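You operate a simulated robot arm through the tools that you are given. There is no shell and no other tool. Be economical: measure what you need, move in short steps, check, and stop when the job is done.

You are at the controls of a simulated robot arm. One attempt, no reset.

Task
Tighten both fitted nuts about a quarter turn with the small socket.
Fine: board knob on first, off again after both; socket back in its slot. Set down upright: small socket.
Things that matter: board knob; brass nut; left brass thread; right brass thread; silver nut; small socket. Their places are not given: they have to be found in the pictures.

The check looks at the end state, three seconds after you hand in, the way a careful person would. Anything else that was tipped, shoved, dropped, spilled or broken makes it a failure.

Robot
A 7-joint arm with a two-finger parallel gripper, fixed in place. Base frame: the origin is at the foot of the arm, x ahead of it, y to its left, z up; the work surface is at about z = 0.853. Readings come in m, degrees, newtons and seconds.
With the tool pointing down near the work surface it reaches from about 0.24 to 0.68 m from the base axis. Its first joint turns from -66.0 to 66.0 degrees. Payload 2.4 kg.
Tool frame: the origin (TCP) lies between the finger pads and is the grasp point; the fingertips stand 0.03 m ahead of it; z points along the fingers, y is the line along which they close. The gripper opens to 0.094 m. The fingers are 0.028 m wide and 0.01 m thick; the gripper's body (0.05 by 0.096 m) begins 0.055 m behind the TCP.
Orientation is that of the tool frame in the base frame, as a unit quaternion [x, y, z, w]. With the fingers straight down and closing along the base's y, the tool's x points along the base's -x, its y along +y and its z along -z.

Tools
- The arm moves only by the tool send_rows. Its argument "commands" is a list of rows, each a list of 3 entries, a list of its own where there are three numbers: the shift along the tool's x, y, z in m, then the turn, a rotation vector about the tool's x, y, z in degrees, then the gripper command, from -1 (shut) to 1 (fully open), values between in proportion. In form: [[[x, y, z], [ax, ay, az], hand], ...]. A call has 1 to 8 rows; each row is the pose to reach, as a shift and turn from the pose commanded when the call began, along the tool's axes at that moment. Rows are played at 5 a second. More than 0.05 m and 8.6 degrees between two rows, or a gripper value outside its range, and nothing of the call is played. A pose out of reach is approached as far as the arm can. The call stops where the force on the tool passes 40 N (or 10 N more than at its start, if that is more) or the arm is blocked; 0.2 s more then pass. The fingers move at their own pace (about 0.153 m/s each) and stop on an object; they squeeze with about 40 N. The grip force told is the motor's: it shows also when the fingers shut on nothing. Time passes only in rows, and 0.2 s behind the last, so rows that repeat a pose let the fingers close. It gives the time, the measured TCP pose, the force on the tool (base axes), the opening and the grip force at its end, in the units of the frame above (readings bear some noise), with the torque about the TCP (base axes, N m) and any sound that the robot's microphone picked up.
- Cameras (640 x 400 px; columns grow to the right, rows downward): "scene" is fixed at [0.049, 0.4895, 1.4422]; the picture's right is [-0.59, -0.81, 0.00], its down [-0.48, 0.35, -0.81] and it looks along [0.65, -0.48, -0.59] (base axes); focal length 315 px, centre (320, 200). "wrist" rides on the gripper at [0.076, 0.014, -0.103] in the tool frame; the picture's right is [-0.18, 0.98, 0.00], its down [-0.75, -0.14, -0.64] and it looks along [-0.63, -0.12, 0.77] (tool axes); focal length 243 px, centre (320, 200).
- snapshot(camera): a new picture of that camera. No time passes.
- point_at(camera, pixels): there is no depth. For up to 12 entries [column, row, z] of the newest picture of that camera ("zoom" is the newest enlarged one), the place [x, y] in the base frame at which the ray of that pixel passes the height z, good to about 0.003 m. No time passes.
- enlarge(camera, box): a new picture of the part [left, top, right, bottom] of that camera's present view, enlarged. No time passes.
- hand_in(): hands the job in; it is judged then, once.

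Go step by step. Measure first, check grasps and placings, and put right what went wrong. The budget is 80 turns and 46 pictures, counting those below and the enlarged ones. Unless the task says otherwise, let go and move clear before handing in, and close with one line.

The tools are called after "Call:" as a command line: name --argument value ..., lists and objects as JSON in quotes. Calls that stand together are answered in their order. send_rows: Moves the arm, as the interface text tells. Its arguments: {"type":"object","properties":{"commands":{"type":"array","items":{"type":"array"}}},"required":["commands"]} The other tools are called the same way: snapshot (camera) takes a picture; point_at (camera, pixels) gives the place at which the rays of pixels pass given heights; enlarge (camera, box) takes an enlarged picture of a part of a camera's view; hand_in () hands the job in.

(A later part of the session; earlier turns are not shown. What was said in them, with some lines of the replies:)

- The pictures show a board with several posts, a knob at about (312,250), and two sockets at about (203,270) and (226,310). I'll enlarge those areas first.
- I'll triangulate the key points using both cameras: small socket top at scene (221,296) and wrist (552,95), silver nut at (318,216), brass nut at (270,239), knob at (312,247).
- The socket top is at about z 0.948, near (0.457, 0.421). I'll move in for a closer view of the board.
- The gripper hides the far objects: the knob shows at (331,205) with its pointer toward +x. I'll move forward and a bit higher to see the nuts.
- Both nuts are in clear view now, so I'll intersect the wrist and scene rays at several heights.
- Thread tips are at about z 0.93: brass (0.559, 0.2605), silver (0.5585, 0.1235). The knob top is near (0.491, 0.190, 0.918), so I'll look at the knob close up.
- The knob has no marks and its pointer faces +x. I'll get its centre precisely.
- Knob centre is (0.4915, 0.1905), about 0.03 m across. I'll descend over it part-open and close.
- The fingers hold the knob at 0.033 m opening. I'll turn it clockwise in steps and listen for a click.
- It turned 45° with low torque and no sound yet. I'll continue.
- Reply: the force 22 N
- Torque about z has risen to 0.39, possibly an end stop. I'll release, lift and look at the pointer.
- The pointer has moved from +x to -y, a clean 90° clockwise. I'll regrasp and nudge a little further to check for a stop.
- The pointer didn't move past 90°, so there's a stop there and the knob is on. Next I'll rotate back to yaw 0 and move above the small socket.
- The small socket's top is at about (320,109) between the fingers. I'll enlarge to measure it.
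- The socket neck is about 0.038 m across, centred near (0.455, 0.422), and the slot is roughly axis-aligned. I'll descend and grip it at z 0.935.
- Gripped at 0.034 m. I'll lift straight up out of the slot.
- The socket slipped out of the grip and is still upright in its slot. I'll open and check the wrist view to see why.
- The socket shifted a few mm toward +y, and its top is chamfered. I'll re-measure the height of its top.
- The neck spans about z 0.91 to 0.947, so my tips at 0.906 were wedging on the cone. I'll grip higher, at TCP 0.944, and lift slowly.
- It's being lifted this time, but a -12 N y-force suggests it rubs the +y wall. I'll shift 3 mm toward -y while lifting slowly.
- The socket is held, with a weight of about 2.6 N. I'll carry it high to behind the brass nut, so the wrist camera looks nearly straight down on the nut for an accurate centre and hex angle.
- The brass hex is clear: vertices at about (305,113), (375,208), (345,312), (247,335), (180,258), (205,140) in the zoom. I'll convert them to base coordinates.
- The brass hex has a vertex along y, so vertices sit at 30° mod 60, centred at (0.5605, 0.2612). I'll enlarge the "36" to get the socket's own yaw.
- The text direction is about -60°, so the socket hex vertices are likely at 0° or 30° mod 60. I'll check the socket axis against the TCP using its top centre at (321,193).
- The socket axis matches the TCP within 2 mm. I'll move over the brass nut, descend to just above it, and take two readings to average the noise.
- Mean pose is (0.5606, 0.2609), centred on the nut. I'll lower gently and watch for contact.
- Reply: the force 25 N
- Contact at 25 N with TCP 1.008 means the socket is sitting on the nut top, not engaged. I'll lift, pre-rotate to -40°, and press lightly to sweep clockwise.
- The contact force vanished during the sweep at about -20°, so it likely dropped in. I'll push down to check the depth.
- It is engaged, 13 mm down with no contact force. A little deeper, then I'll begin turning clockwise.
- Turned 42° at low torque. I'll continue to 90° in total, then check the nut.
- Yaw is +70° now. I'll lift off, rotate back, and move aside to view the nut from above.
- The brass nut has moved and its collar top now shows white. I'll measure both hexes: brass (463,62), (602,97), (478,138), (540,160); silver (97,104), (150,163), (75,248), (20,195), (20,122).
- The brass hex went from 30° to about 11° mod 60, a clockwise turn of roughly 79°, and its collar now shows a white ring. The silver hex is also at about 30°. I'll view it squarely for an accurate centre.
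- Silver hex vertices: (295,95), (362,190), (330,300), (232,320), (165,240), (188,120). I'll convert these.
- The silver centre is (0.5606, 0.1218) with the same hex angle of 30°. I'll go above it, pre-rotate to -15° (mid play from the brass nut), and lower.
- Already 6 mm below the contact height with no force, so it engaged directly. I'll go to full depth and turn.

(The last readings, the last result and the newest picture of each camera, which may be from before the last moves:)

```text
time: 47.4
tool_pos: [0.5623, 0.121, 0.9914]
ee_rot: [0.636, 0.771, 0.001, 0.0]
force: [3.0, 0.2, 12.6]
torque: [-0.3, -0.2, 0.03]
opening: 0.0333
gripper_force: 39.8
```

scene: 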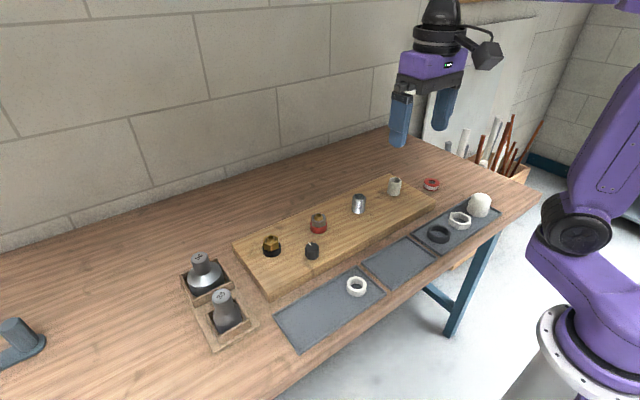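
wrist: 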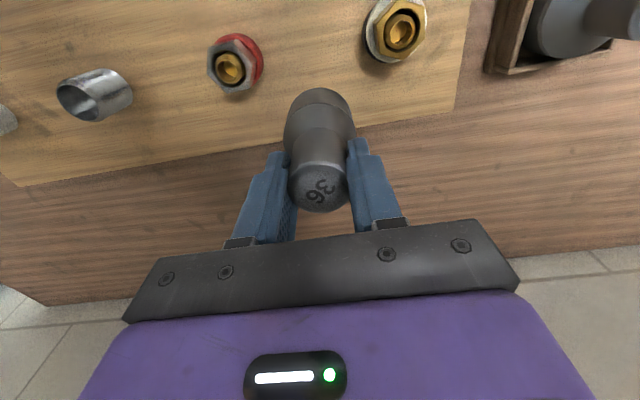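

Yaw is +79°, which implies about 88° of nut rotation. I'll lift, rotate back, and inspect both nuts.

Call:
send_rows --commands '[[[0, 0, -0.012], [0, 0, 0], -1], [[0, 0, -0.026], [0, 0, 0], -1], [[0, 0, -0.04], [0, 0, 0], -1], [[0, 0, -0.055], [0, 0, -8], -1], [[0, 0, -0.055], [0, 0, -16], -1], [[0, 0, -0.055], [0, 0, -24], -1], [[0, 0, -0.055], [0, 0, -32], -1], [[0, 0, -0.055], [0, 0, -40], -1]]'

Call:
send_rows --commands '[[[0, 0, 0], [0, 0, -8], -1], [[0, 0, 0], [0, 0, -16], -1], [[0, 0, 0], [0, 0, -24], -1], [[0, 0, 0], [0, 0, -32], -1], [[0, 0, 0], [0, 0, -39], -1], [[0, 0, 0], [0, 0, -39], -1]]'

Call:
send_rows --commands '[[[-0.02, 0.03, 0], [0, 0, 0], -1], [[-0.042, 0.065, 0], [0, 0, 0], -1], [[-0.042, 0.07, 0], [0, 0, 0], -1], [[-0.042, 0.07, 0], [0, 0, 0], -1]]'

Call:
enlarge --camera "wrist" --box '[200, 0, 440, 150]'

```text
time: 49.2
tool_pos: [0.561, 0.123, 1.0464]
ee_rot: [0.332, 0.943, 0.001, 0.001]
force: [-0.4, 0.3, -3.5]
torque: [-0.02, -0.01, 0.03]
opening: 0.0338
gripper_force: 40.0
```

```text
time: 50.6
tool_pos: [0.5599, 0.1221, 1.0484]
ee_rot: [0.0, 1.0, 0.0, 0.0]
force: [-0.7, -0.5, -1.9]
torque: [0.03, -0.04, 0.02]
opening: 0.0334
gripper_force: 39.6
```

```text
time: 51.6
tool_pos: [0.6038, 0.1904, 1.0459]
ee_rot: [0.0, 1.0, -0.002, 0.0]
force: [-0.2, 0.4, -2.9]
torque: [-0.01, -0.02, -0.03]
opening: 0.0331
gripper_force: 39.9
```

```text
2.67 times, centred on (320, 75) of wrist
```

zoom: 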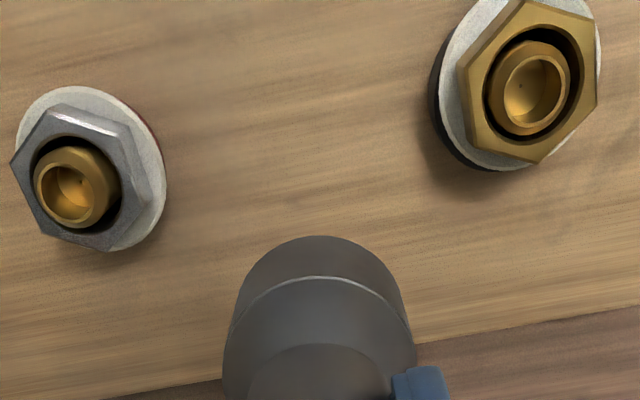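

Both nuts now show white collars and the silver hex has rotated. Now I'll return the socket: up, back in x, then across to the slot.

Call:
send_rows --commands '[[[0.02, 0, -0.03], [0, 0, 0], -1], [[0.06, 0, -0.035], [0, 0, 0], -1], [[0.1, 0.02, -0.035], [0, 0, 0], -1], [[0.13, 0.05, -0.035], [0, 0, 0], -1], [[0.1465, 0.085, -0.035], [0, 0, 0], -1], [[0.1465, 0.125, -0.035], [0, 0, 0], -1], [[0.1465, 0.165, -0.035], [0, 0, 0], -1], [[0.1465, 0.205, -0.035], [0, 0, 0], -1]]'

Call:
send_rows --commands '[[[0, 0.027, 0], [0, 0, 0], -1], [[0, 0.027, 0], [0, 0, 0], -1], [[0, 0.027, 0], [0, 0, 0], -1]]'

Call:
send_rows --commands '[[[0, 0, 0], [0, 0, 0], -1]]'

Call:
snapshot --camera "wrist"

Call:
enlarge --camera "scene" --box '[140, 190, 300, 340]'

```text
time: 53.4
tool_pos: [0.4536, 0.3937, 1.0828]
ee_rot: [0.0, 1.0, 0.0, 0.0]
force: [0.5, -0.1, -1.6]
torque: [-0.05, 0.02, 0.01]
opening: 0.0333
gripper_force: 40.3
```

```text
time: 54.2
tool_pos: [0.4538, 0.4216, 1.0814]
ee_rot: [0.0, 1.0, 0.0, 0.001]
force: [0.1, -0.2, -1.5]
torque: [0.01, 0.0, -0.01]
opening: 0.0334
gripper_force: 40.1
```

```text
time: 54.6
tool_pos: [0.4541, 0.4209, 1.0809]
ee_rot: [0.0, 1.0, 0.0, 0.0]
force: [0.4, -0.2, -2.5]
torque: [0.03, 0.03, -0.01]
opening: 0.0336
gripper_force: 40.2
```

```text
14 pictures are left
```

wrist: 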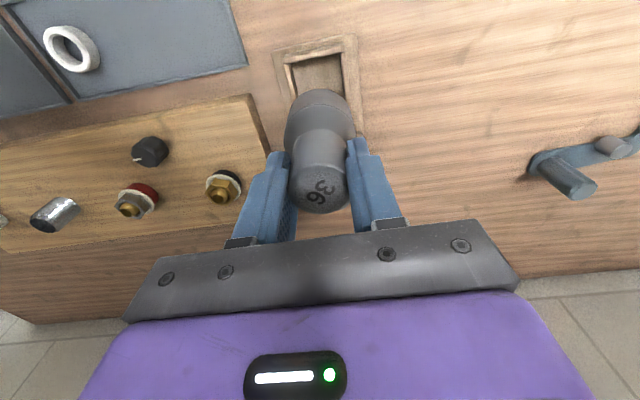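

```text
2.67 times, centred on (220, 265) of scene
```

zoom: 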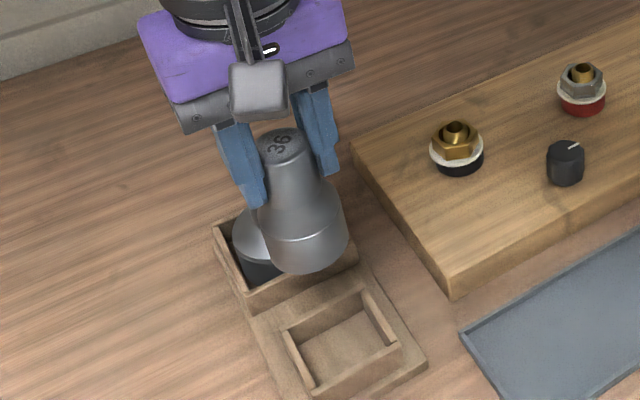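

At (0.454, 0.421) over the slot. I'll nudge to (0.4552, 0.423) and lower, slowing near the rim.

Call:
send_rows --commands '[[[-0.0012, 0.002, 0.03], [0, 0, 0], -1], [[-0.0012, 0.002, 0.07], [0, 0, 0], -1], [[-0.0012, 0.002, 0.095], [0, 0, 0], -1], [[-0.0012, 0.002, 0.105], [0, 0, 0], -1], [[-0.0012, 0.002, 0.112], [0, 0, 0], -1], [[-0.0012, 0.002, 0.119], [0, 0, 0], -1], [[-0.0012, 0.002, 0.126], [0, 0, 0], -1]]'

```text
time: 56.2
tool_pos: [0.4577, 0.4271, 0.9588]
ee_rot: [-0.001, 1.0, 0.004, 0.004]
force: [3.6, 2.8, 25.8]
torque: [0.72, -0.07, -0.05]
opening: 0.0336
gripper_force: 40.4
```

There's 26 N of contact at z 0.959, about 14 mm early, so it may be on the rim. I'll look.

Call:
enlarge --camera "scene" --box '[170, 250, 270, 350]'

Call:
enlarge --camera "wrist" --box '[240, 20, 400, 220]'

```text
4.00 times, centred on (220, 300) of scene
```

zoom: 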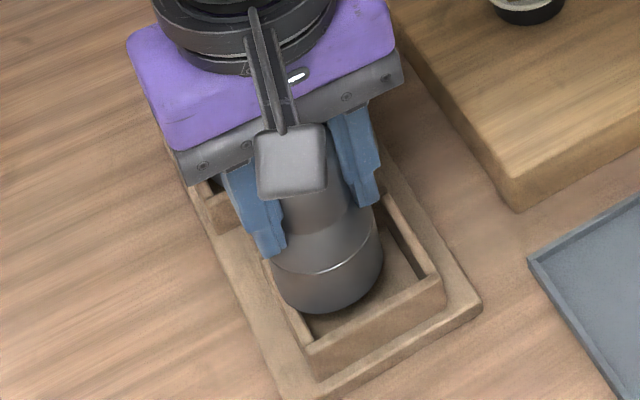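

```text
2.00 times, centred on (320, 120) of wrist
```

zoom: 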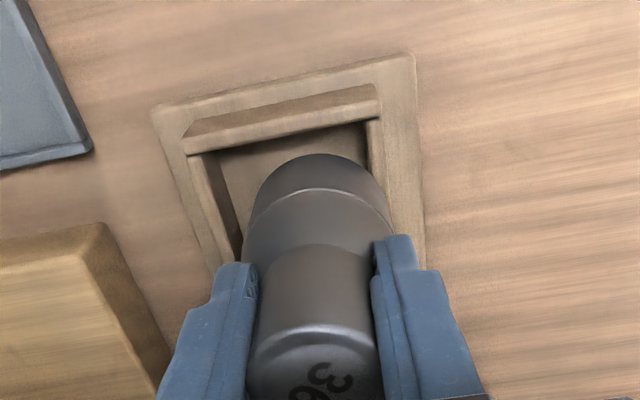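

The socket is too far toward +y, leaning on that wall with a gap on the -y side. I'll raise it, shift -4 mm in y and -2 mm in x, and retry.

Call:
send_rows --commands '[[[0, 0, -0.02], [0, 0, 0], -1], [[0.002, -0.004, -0.025], [0, 0, 0], -1], [[0.002, -0.004, -0.025], [0, 0, 0], -1], [[0.002, -0.004, -0.015], [0, 0, 0], -1], [[0.002, -0.004, -0.008], [0, 0, 0], -1], [[0.002, -0.004, -0.002], [0, 0, 0], -1], [[0.002, -0.004, 0.002], [0, 0, 0], -1], [[0.002, -0.004, 0.005], [0, 0, 0], -1]]'

```text
time: 58.0
tool_pos: [0.4577, 0.4226, 0.9572]
ee_rot: [0.001, 1.0, 0.002, 0.002]
force: [-0.7, -0.6, 3.3]
torque: [0.17, 0.03, 0.0]
opening: 0.0335
gripper_force: 40.3
stopped in row 8: the force on the tool passed its limit at 46 N (the readings are from after the stop); the commanded pose is now the measured one
```

It stopped again at 0.957 and deflected toward +x. I'll look again from here.

Call:
enlarge --camera "scene" --box '[190, 270, 260, 345]'

Call:
send_rows --commands '[[[0, 0, -0.01], [0, 0, 0], -1], [[0, 0, -0.015], [0, 0, 0], -1]]'

Call:
send_rows --commands '[[[0, 0, 0], [0, 0, 0], -1]]'

Call:
enlarge --camera "wrist" --box '[260, 30, 380, 150]'

```text
5.33 times, centred on (225, 308) of scene
```

zoom: 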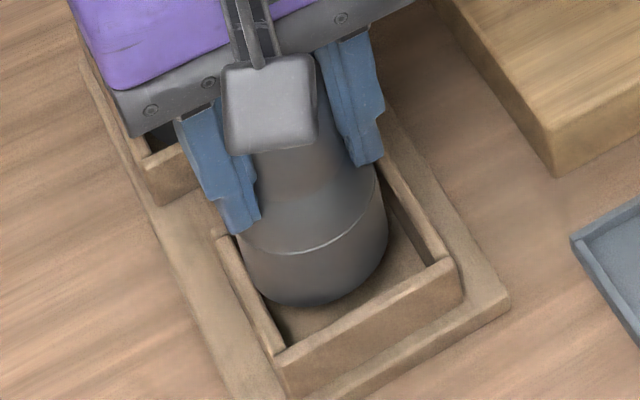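

```text
time: 58.6
tool_pos: [0.457, 0.4226, 0.9718]
ee_rot: [0.0, 1.0, 0.002, 0.003]
force: [0.3, 0.4, -1.1]
torque: [0.01, 0.03, 0.01]
opening: 0.0337
gripper_force: 40.6
```

```text
time: 59.0
tool_pos: [0.4564, 0.4235, 0.972]
ee_rot: [0.0, 1.0, 0.002, 0.004]
force: [0.2, 0.2, -2.2]
torque: [-0.02, 0.02, -0.02]
opening: 0.0334
gripper_force: 40.1
```

```text
3.33 times, centred on (320, 90) of wrist
```

zoom: 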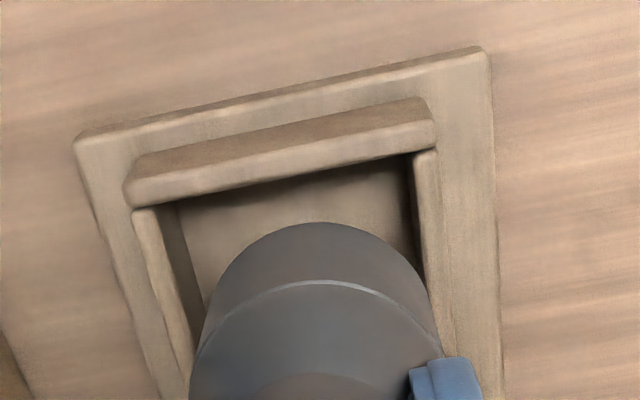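

I'll measure the slot rim: wrist-zoom inner corners at (412,156) and (150,207), the +y inner edge at (430,270), and the socket's near edge at (315,224).

Call:
point_at --camera "zoom" --pixels '[[412, 156, 0.87], [412, 156, 0.88], [150, 207, 0.87], [150, 207, 0.88], [430, 270, 0.87], [430, 270, 0.88], [190, 340, 0.87], [190, 340, 0.88], [315, 224, 0.885], [205, 320, 0.885], [436, 320, 0.885], [436, 320, 0.9]]'

Call:
snapshot --camera "scene"

Call:
point_at --camera "scene" --pixels '[[217.5, 335, 0.87], [217.5, 335, 0.88], [247.5, 319.5, 0.87], [247.5, 319.5, 0.88]]'

```text
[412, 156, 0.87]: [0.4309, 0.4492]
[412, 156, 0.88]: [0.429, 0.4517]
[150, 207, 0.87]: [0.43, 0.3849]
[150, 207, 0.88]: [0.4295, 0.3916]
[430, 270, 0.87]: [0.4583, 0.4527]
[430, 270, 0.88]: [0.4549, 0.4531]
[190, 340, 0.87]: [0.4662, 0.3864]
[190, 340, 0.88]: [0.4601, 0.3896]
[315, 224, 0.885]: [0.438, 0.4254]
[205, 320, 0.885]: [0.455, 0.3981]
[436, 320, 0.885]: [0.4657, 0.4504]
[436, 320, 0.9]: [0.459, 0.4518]
```

```text
8 pictures are left
```

scene: 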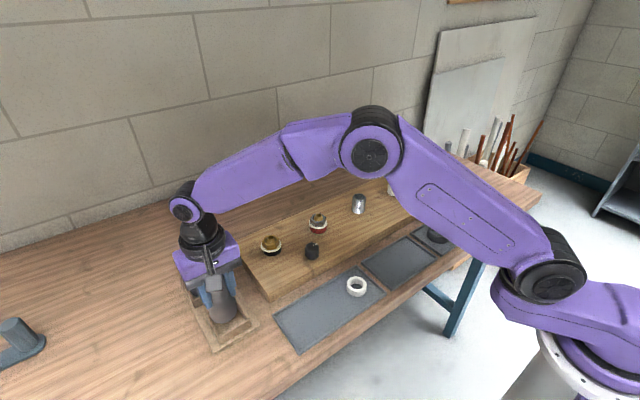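

```text
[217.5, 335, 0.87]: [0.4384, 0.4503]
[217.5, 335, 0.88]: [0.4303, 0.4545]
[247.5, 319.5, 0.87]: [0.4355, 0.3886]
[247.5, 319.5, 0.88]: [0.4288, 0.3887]
```

The rim is at z≈0.88, spanning y 0.390–0.4525 and starting at x≈0.4295. The socket base spans y 0.398–0.4505 from x 0.438, so it sits too far +x (tilted slightly in grip). I'll shift -6 mm in x, -2.5 mm in y, and lower.

Call:
send_rows --commands '[[[0.006, -0.0025, 0], [0, 0, 0], -1], [[0.006, -0.0025, 0.006], [0, 0, 0], -1], [[0.006, -0.0025, 0.01], [0, 0, 0], -1], [[0.006, -0.0025, 0.014], [0, 0, 0], -1], [[0.006, -0.0025, 0.018], [0, 0, 0], -1], [[0.006, -0.0025, 0.018], [0, 0, 0], -1]]'

```text
time: 60.4
tool_pos: [0.4511, 0.4231, 0.9577]
ee_rot: [0.0, 1.0, 0.002, 0.002]
force: [-2.2, -2.3, 6.6]
torque: [-0.25, 0.37, 0.02]
opening: 0.0334
gripper_force: 39.9
stopped in row 6: the force on the tool passed its limit at 42 N (the readings are from after the stop); the commanded pose is now the measured one
```

It's still on the rim at the same height; with a corrected socket length (~0.075 below TCP), its base centre is about 3 mm +y of the TCP. So I'll aim TCP at (0.455, 0.4178) and retry.

Call:
send_rows --commands '[[[0, 0, -0.015], [0, 0, 0], -1], [[-0.004, -0.0053, -0.015], [0, 0, 0], -1], [[-0.004, -0.0053, -0.015], [0, 0, 0], -1]]'

Call:
send_rows --commands '[[[0, 0, 0], [0, 0, 0], -1]]'

Call:
send_rows --commands '[[[0, 0, 0.005], [0, 0, 0], -1], [[0, 0, 0.009], [0, 0, 0], -1], [[0, 0, 0.012], [0, 0, 0], -1], [[0, 0, 0.015], [0, 0, 0], -1], [[0, 0, 0.0165], [0, 0, 0], -1]]'

```text
time: 61.2
tool_pos: [0.4555, 0.4158, 0.9725]
ee_rot: [0.001, 1.0, 0.004, 0.003]
force: [1.6, 0.5, -3.0]
torque: [0.01, 0.0, -0.01]
opening: 0.0335
gripper_force: 39.9
```

```text
time: 61.6
tool_pos: [0.4557, 0.4149, 0.9739]
ee_rot: [0.0, 1.0, 0.003, 0.003]
force: [-0.7, 1.0, -1.9]
torque: [0.0, -0.02, -0.01]
opening: 0.0334
gripper_force: 39.8
```

```text
time: 62.8
tool_pos: [0.4543, 0.4168, 0.957]
ee_rot: [0.001, 1.0, 0.003, 0.003]
force: [-7.4, -6.1, 22.8]
torque: [-1.07, 0.68, -0.17]
opening: 0.0333
gripper_force: 40.1
```

The torque shows contact on the -y edge now (lever about -0.0255 m), on +y at y 0.423, and on -x at x 0.451. So the centre is near (0.457, 0.419); I'll go there.

Call:
send_rows --commands '[[[0, 0, -0.01], [0, 0, 0], -1], [[-0.0015, 0.004, -0.013], [0, 0, 0], -1], [[-0.0015, 0.004, -0.013], [0, 0, 0], -1], [[-0.0015, 0.004, -0.006], [0, 0, 0], -1], [[-0.0015, 0.004, -0.002], [0, 0, 0], -1], [[-0.0015, 0.004, 0.0], [0, 0, 0], -1], [[-0.0015, 0.004, 0.002], [0, 0, 0], -1]]'

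```text
time: 64.4
tool_pos: [0.4559, 0.4205, 0.9578]
ee_rot: [0.0, 1.0, 0.005, 0.005]
force: [-10.0, -9.3, 33.0]
torque: [-0.37, -0.24, -0.2]
opening: 0.0335
gripper_force: 39.7
```

The torque now places contact at the +x edge, and contact at x 0.451 was on the -x edge, so the fit is tight and centred near x 0.4537. I'll lift, correct the ~0.4° tilt, recentre, and read the pose before lowering.

Call:
send_rows --commands '[[[0, 0, -0.01], [0, 0, 0], -1], [[0.0034, -0.001, -0.015], [0.4, 0.4, 0], -1], [[0.0034, -0.001, -0.015], [0.4, 0.4, 0], -1]]'

Call:
send_rows --commands '[[[0, 0, 0], [0, 0, 0], -1]]'

Call:
enlarge --camera "wrist" --box '[260, 50, 390, 215]'

```text
time: 65.2
tool_pos: [0.4525, 0.4203, 0.9691]
ee_rot: [-0.001, 1.0, -0.001, -0.001]
force: [-0.1, 0.5, -2.0]
torque: [0.03, 0.06, 0.01]
opening: 0.0335
gripper_force: 40.0
```

```text
time: 65.6
tool_pos: [0.4529, 0.4189, 0.9699]
ee_rot: [0.001, 1.0, 0.0, 0.0]
force: [-0.1, -0.1, -2.1]
torque: [0.01, 0.02, 0.0]
opening: 0.0337
gripper_force: 39.6
```

```text
2.42 times, centred on (325, 132) of wrist
```

zoom: 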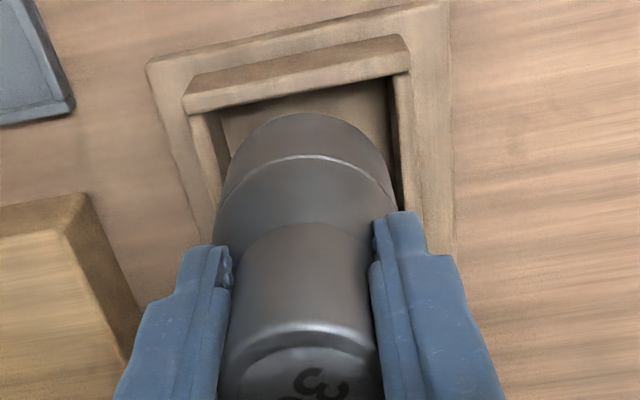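

The tool is vertical again. I'll measure the base-to-slot gaps in this view before lowering.

Call:
point_at --camera "zoom" --pixels '[[300, 96, 0.88], [394, 150, 0.88], [220, 170, 0.88], [305, 114, 0.895], [305, 114, 0.883], [226, 170, 0.895], [390, 170, 0.895], [226, 170, 0.883], [390, 170, 0.883], [300, 96, 0.875], [394, 150, 0.875], [220, 170, 0.875]]'

```text
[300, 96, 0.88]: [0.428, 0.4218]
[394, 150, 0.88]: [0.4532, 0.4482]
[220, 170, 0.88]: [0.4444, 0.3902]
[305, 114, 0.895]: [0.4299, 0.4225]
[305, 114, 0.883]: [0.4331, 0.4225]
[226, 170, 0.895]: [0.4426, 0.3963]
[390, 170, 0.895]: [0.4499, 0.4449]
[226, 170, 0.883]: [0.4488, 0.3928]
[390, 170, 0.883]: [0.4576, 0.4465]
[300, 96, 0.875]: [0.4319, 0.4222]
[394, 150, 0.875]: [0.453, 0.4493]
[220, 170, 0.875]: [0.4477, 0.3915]
```

The slot centre is about (0.458, 0.4195) and the socket base about (0.4555, 0.4206). I'll shift +2.3 mm in x and -0.8 mm in y, then lower.

Call:
send_rows --commands '[[[-0.0023, -0.0008, 0], [0, 0, 0], -1], [[-0.0023, -0.0008, 0.005], [0, 0, 0], -1], [[-0.0023, -0.0008, 0.009], [0, 0, 0], -1], [[-0.0023, -0.0008, 0.012], [0, 0, 0], -1], [[-0.0023, -0.0008, 0.014], [0, 0, 0], -1], [[-0.0023, -0.0008, 0.016], [0, 0, 0], -1]]'

```text
time: 67.0
tool_pos: [0.456, 0.4186, 0.9575]
ee_rot: [0.0, 1.0, -0.001, 0.0]
force: [-0.9, 0.3, -1.8]
torque: [0.0, 0.0, -0.02]
opening: 0.0333
gripper_force: 39.7
stopped in row 6: the force on the tool passed its limit at 44 N (the readings are from after the stop); the commanded pose is now the measured one
```

The "36" face has moved from row 190 to 207, so the socket slid up ~12 mm in the grip on first contact, and its base meets the rim (z≈0.882) at TCP 0.957. I'll press just 1 mm to read the contact side from torque.

Call:
send_rows --commands '[[[0, 0, 0.001], [0, 0, 0], -1], [[0, 0, 0.001], [0, 0, 0], -1]]'

```text
time: 67.6
tool_pos: [0.4561, 0.4183, 0.9568]
ee_rot: [0.001, 1.0, 0.0, 0.001]
force: [-0.2, 1.3, -2.6]
torque: [0.04, -0.04, -0.03]
opening: 0.0335
gripper_force: 39.6
```

Call:
send_rows --commands '[[[0, 0, 0.001], [0, 0, 0], -1], [[0, 0, 0.002], [0, 0, 0], -1], [[0, 0, 0.002], [0, 0, 0], -1]]'

```text
time: 68.4
tool_pos: [0.4562, 0.418, 0.954]
ee_rot: [0.0, 1.0, 0.0, 0.0]
force: [0.8, -0.9, -2.1]
torque: [0.0, 0.0, 0.0]
opening: 0.0333
gripper_force: 39.9
```

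It's now descending freely, at 0.954 with no contact, so it has found the slot. I'll continue gently.

Call:
send_rows --commands '[[[0, 0, 0.002], [0, 0, 0], -1], [[0, 0, 0.004], [0, 0, 0], -1], [[0, 0, 0.005], [0, 0, 0], -1], [[0, 0, 0.005], [0, 0, 0], -1]]'

```text
time: 69.4
tool_pos: [0.4553, 0.4176, 0.9489]
ee_rot: [0.0, 1.0, 0.0, 0.0]
force: [0.4, 0.0, -2.2]
torque: [-0.02, 0.0, -0.02]
opening: 0.0335
gripper_force: 40.0
```

Call:
send_rows --commands '[[[0, 0, 0.002], [0, 0, 0], -1], [[0, 0, 0.004], [0, 0, 0], -1], [[0, 0, 0.006], [0, 0, 0], -1], [[0, 0, 0.008], [0, 0, 0], -1], [[0, 0, 0.008], [0, 0, 0], -1]]'

```text
time: 70.6
tool_pos: [0.4572, 0.4183, 0.9399]
ee_rot: [0.0, 1.0, 0.0, 0.0]
force: [-0.3, -0.2, -3.3]
torque: [0.03, 0.0, -0.01]
opening: 0.0337
gripper_force: 40.5
```

Call:
send_rows --commands '[[[0, 0, 0.002], [0, 0, 0], -1], [[0, 0, 0.004], [0, 0, 0], -1], [[0, 0, 0.006], [0, 0, 0], -1], [[0, 0, 0.007], [0, 0, 0], -1]]'

Call:
enlarge --camera "scene" --box '[180, 260, 270, 350]'

```text
time: 71.6
tool_pos: [0.4566, 0.4185, 0.9341]
ee_rot: [0.0, 1.0, 0.0, 0.001]
force: [0.3, 0.4, -1.4]
torque: [0.0, 0.02, 0.03]
opening: 0.0333
gripper_force: 39.8
```

```text
4.44 times, centred on (225, 305) of scene
```

zoom: 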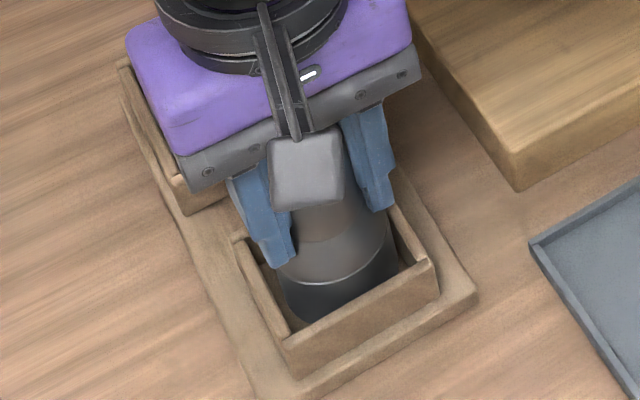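

The socket is inside the slot. A few more mm to reach the floor.

Call:
send_rows --commands '[[[0, 0, 0.002], [0, 0, 0], -1], [[0, 0, 0.003], [0, 0, 0], -1], [[0, 0, 0.004], [0, 0, 0], -1], [[0, 0, 0.005], [0, 0, 0], -1]]'

```text
time: 72.6
tool_pos: [0.4557, 0.4185, 0.9324]
ee_rot: [-0.001, 1.0, 0.001, 0.0]
force: [-10.4, -7.8, 34.7]
torque: [-0.86, 0.75, -0.09]
opening: 0.0333
gripper_force: 39.5
```

It has floor contact at 0.932. I'll ease up 2 mm, open, and rise.

Call:
send_rows --commands '[[[0, 0, -0.002], [0, 0, 0], -1], [[0, 0, -0.002], [0, 0, 0], -0.1], [[0, 0, -0.002], [0, 0, 0], 0.3], [[0, 0, -0.002], [0, 0, 0], 0.3], [[0, 0, -0.03], [0, 0, 0], 0.3], [[0, 0, -0.07], [0, 0, 0], 0.3], [[0, 0, -0.11], [0, 0, 0], 0.3], [[0, 0, -0.15], [0, 0, 0], 0.3]]'

Call:
enlarge --camera "scene" --box '[160, 220, 340, 350]'

```text
time: 74.4
tool_pos: [0.4555, 0.4189, 1.0805]
ee_rot: [0.0, 1.0, 0.0, -0.001]
force: [-0.3, -0.5, 0.9]
torque: [-0.03, 0.0, 0.0]
opening: 0.0611
gripper_force: 0.0
```

```text
3.08 times, centred on (250, 285) of scene
```

zoom: 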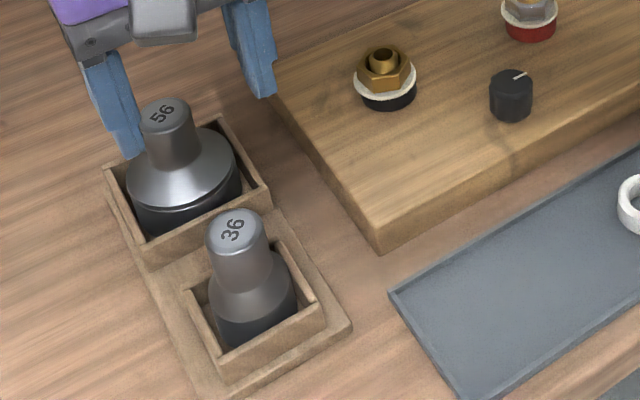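

The socket is upright in its slot. Now I'll move to the knob with yaw +90° to turn it back off.

Call:
send_rows --commands '[[[0, -0.03, 0], [0, 0, 8], 0.1], [[0, -0.06, 0], [0, 0, 16], 0.1], [[0, -0.09, 0], [0, 0, 24], 0.1], [[-0.01, -0.12, 0], [0, 0, 32], 0.1], [[-0.02, -0.15, 0], [0, 0, 40], 0.1], [[-0.03, -0.18, 0], [0, 0, 48], 0.1], [[-0.036, -0.21, 0], [0, 0, 56], 0.1], [[-0.036, -0.2285, 0.02], [0, 0, 64], 0.1]]'

Call:
send_rows --commands '[[[0, 0, 0.02], [0, 0, 8], 0.1], [[0, 0, 0.04], [0, 0, 16], 0.1], [[0, 0, 0.04], [0, 0, 24], 0.1], [[0, 0, 0.04], [0, 0, 26], 0.1], [[0, 0, 0.04], [0, 0, 26], 0.1]]'

Call:
send_rows --commands '[[[0, 0, 0], [0, 0, 0], 0.1]]'

```text
time: 76.2
tool_pos: [0.4929, 0.1892, 1.0586]
ee_rot: [0.531, 0.847, 0.0, 0.0]
force: [-0.2, 0.4, -0.3]
torque: [0.0, 0.02, -0.01]
opening: 0.052
gripper_force: 0.1
```

```text
time: 77.4
tool_pos: [0.4927, 0.1894, 1.0197]
ee_rot: [0.708, 0.707, 0.0, -0.001]
force: [0.0, -0.7, 0.1]
torque: [-0.01, 0.03, -0.02]
opening: 0.052
gripper_force: 0.0
```

```text
time: 77.8
tool_pos: [0.4922, 0.1907, 1.0171]
ee_rot: [0.707, 0.707, 0.0, 0.001]
force: [0.6, 0.2, -0.4]
torque: [-0.01, -0.02, 0.01]
opening: 0.0516
gripper_force: 0.1
```

I'm right over the knob at (0.492, 0.190). I'll descend, grip, and turn counter-clockwise 90° in two calls.

Call:
send_rows --commands '[[[0, 0, 0.035], [0, 0, 0], 0.1], [[0, 0, 0.07], [0, 0, 0], 0.1], [[0, 0, 0.093], [0, 0, 0], 0.1], [[0, 0, 0.093], [0, 0, 0], -1], [[0, 0, 0.093], [0, 0, 0], -1], [[0, 0, 0.093], [0, 0, 0], -1], [[0, 0, 0.093], [0, 0, -8], -1], [[0, 0, 0.093], [0, 0, -16], -1]]'

Call:
send_rows --commands '[[[0, 0, 0], [0, 0, -8], -1], [[0, 0, 0], [0, 0, -16], -1], [[0, 0, 0], [0, 0, -24], -1], [[0, 0, 0], [0, 0, -32], -1], [[0, 0, 0], [0, 0, -40], -1]]'

Call:
send_rows --commands '[[[0, 0, 0], [0, 0, -8], -1], [[0, 0, 0], [0, 0, -16], -1], [[0, 0, 0], [0, 0, -24], -1], [[0, 0, 0], [0, 0, -32], -1], [[0, 0, 0], [0, 0, -37], -1], [[0, 0, 0], [0, 0, -37], -1]]'

```text
time: 79.6
tool_pos: [0.4909, 0.1899, 0.9262]
ee_rot: [0.601, 0.799, -0.002, -0.002]
force: [-21.0, -4.3, 10.4]
torque: [-1.04, -0.26, 0.01]
opening: 0.0325
gripper_force: 44.5
```

```text
time: 80.8
tool_pos: [0.4905, 0.1896, 0.925]
ee_rot: [0.292, 0.956, -0.001, -0.001]
force: [-15.1, -5.9, 4.2]
torque: [0.29, 0.39, -0.01]
opening: 0.0326
gripper_force: 44.9
```

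```text
time: 82.2
tool_pos: [0.4921, 0.1902, 0.9267]
ee_rot: [-0.027, 1.0, -0.001, 0.001]
force: [-3.3, 4.9, -4.1]
torque: [-0.36, 0.47, -0.36]
opening: 0.0324
gripper_force: 44.7
```

Torque about z is -0.36 past 90°, which matches the off stop. I'll release, rise and check everything.

Call:
send_rows --commands '[[[0, 0, 0], [0, 0, 0], 0.1], [[0, 0, 0], [0, 0, 0], 0.1], [[0, 0, -0.03], [0, 0, 0], 0.1], [[0, 0, -0.07], [0, 0, 0], 0.1], [[0, 0, -0.11], [0, 0, 0], 0.1], [[0.04, 0, -0.15], [0, 0, 0], 0.1], [[0.08, 0, -0.19], [0, 0, 0], 0.1], [[0.1, 0, -0.22], [0, 0, 0], 0.1]]'

Call:
enlarge --camera "scene" --box '[170, 160, 450, 350]'

Call:
snapshot --camera "wrist"

```text
refused: row 6 steps farther than a row can; nothing moved
```

```text
2.11 times, centred on (310, 255) of scene
```

zoom: 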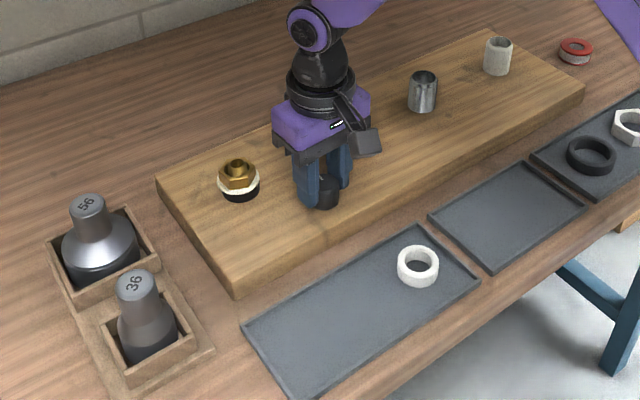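

```text
3 pictures are left
```

wrist: 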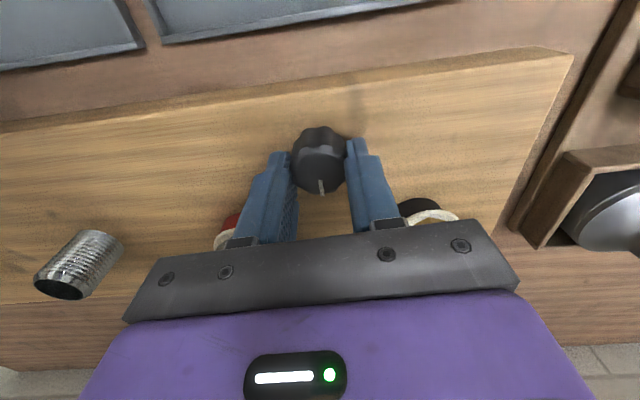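

The last call was refused for a row that was too long. The pointer does face +x (off) in the wrist view, so I'll release and rise with shorter steps.

Call:
send_rows --commands '[[[0, 0, 0], [0, 0, 0], 0.1], [[0, 0, 0], [0, 0, 0], 0.1], [[0, 0, -0.03], [0, 0, 0], 0.1], [[0, 0, -0.07], [0, 0, 0], 0.1], [[0, 0, -0.11], [0, 0, 0], 0.1], [[0, 0, -0.15], [0, 0, 0], 0.1], [[0.03, 0, -0.18], [0, 0, 0], 0.1], [[0.06, 0, -0.21], [0, 0, 0], 0.1]]'

Call:
enlarge --camera "scene" --box '[240, 180, 350, 280]'

```text
time: 84.0
tool_pos: [0.4323, 0.1875, 1.1366]
ee_rot: [-0.027, 1.0, 0.001, 0.0]
force: [-0.2, -0.7, -0.6]
torque: [0.01, -0.02, 0.01]
opening: 0.0519
gripper_force: 0.1
```

```text
4.00 times, centred on (295, 230) of scene
```

zoom: 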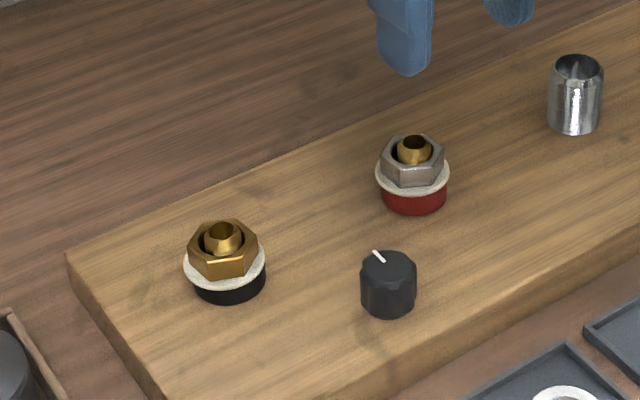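

The knob pointer at (378,257) is back in its starting direction, both collars show white, the socket is in its slot, and the arm is clear. I'll hand in.

Call:
hand_in

```text
The job is handed in.
```

I tightened both fitted nuts with the small socket: by my measurements, the brass one turned about 79° and the silver one about 88°. The board knob went on first and off again after both, the socket is upright back in its slot, and the job is handed in.
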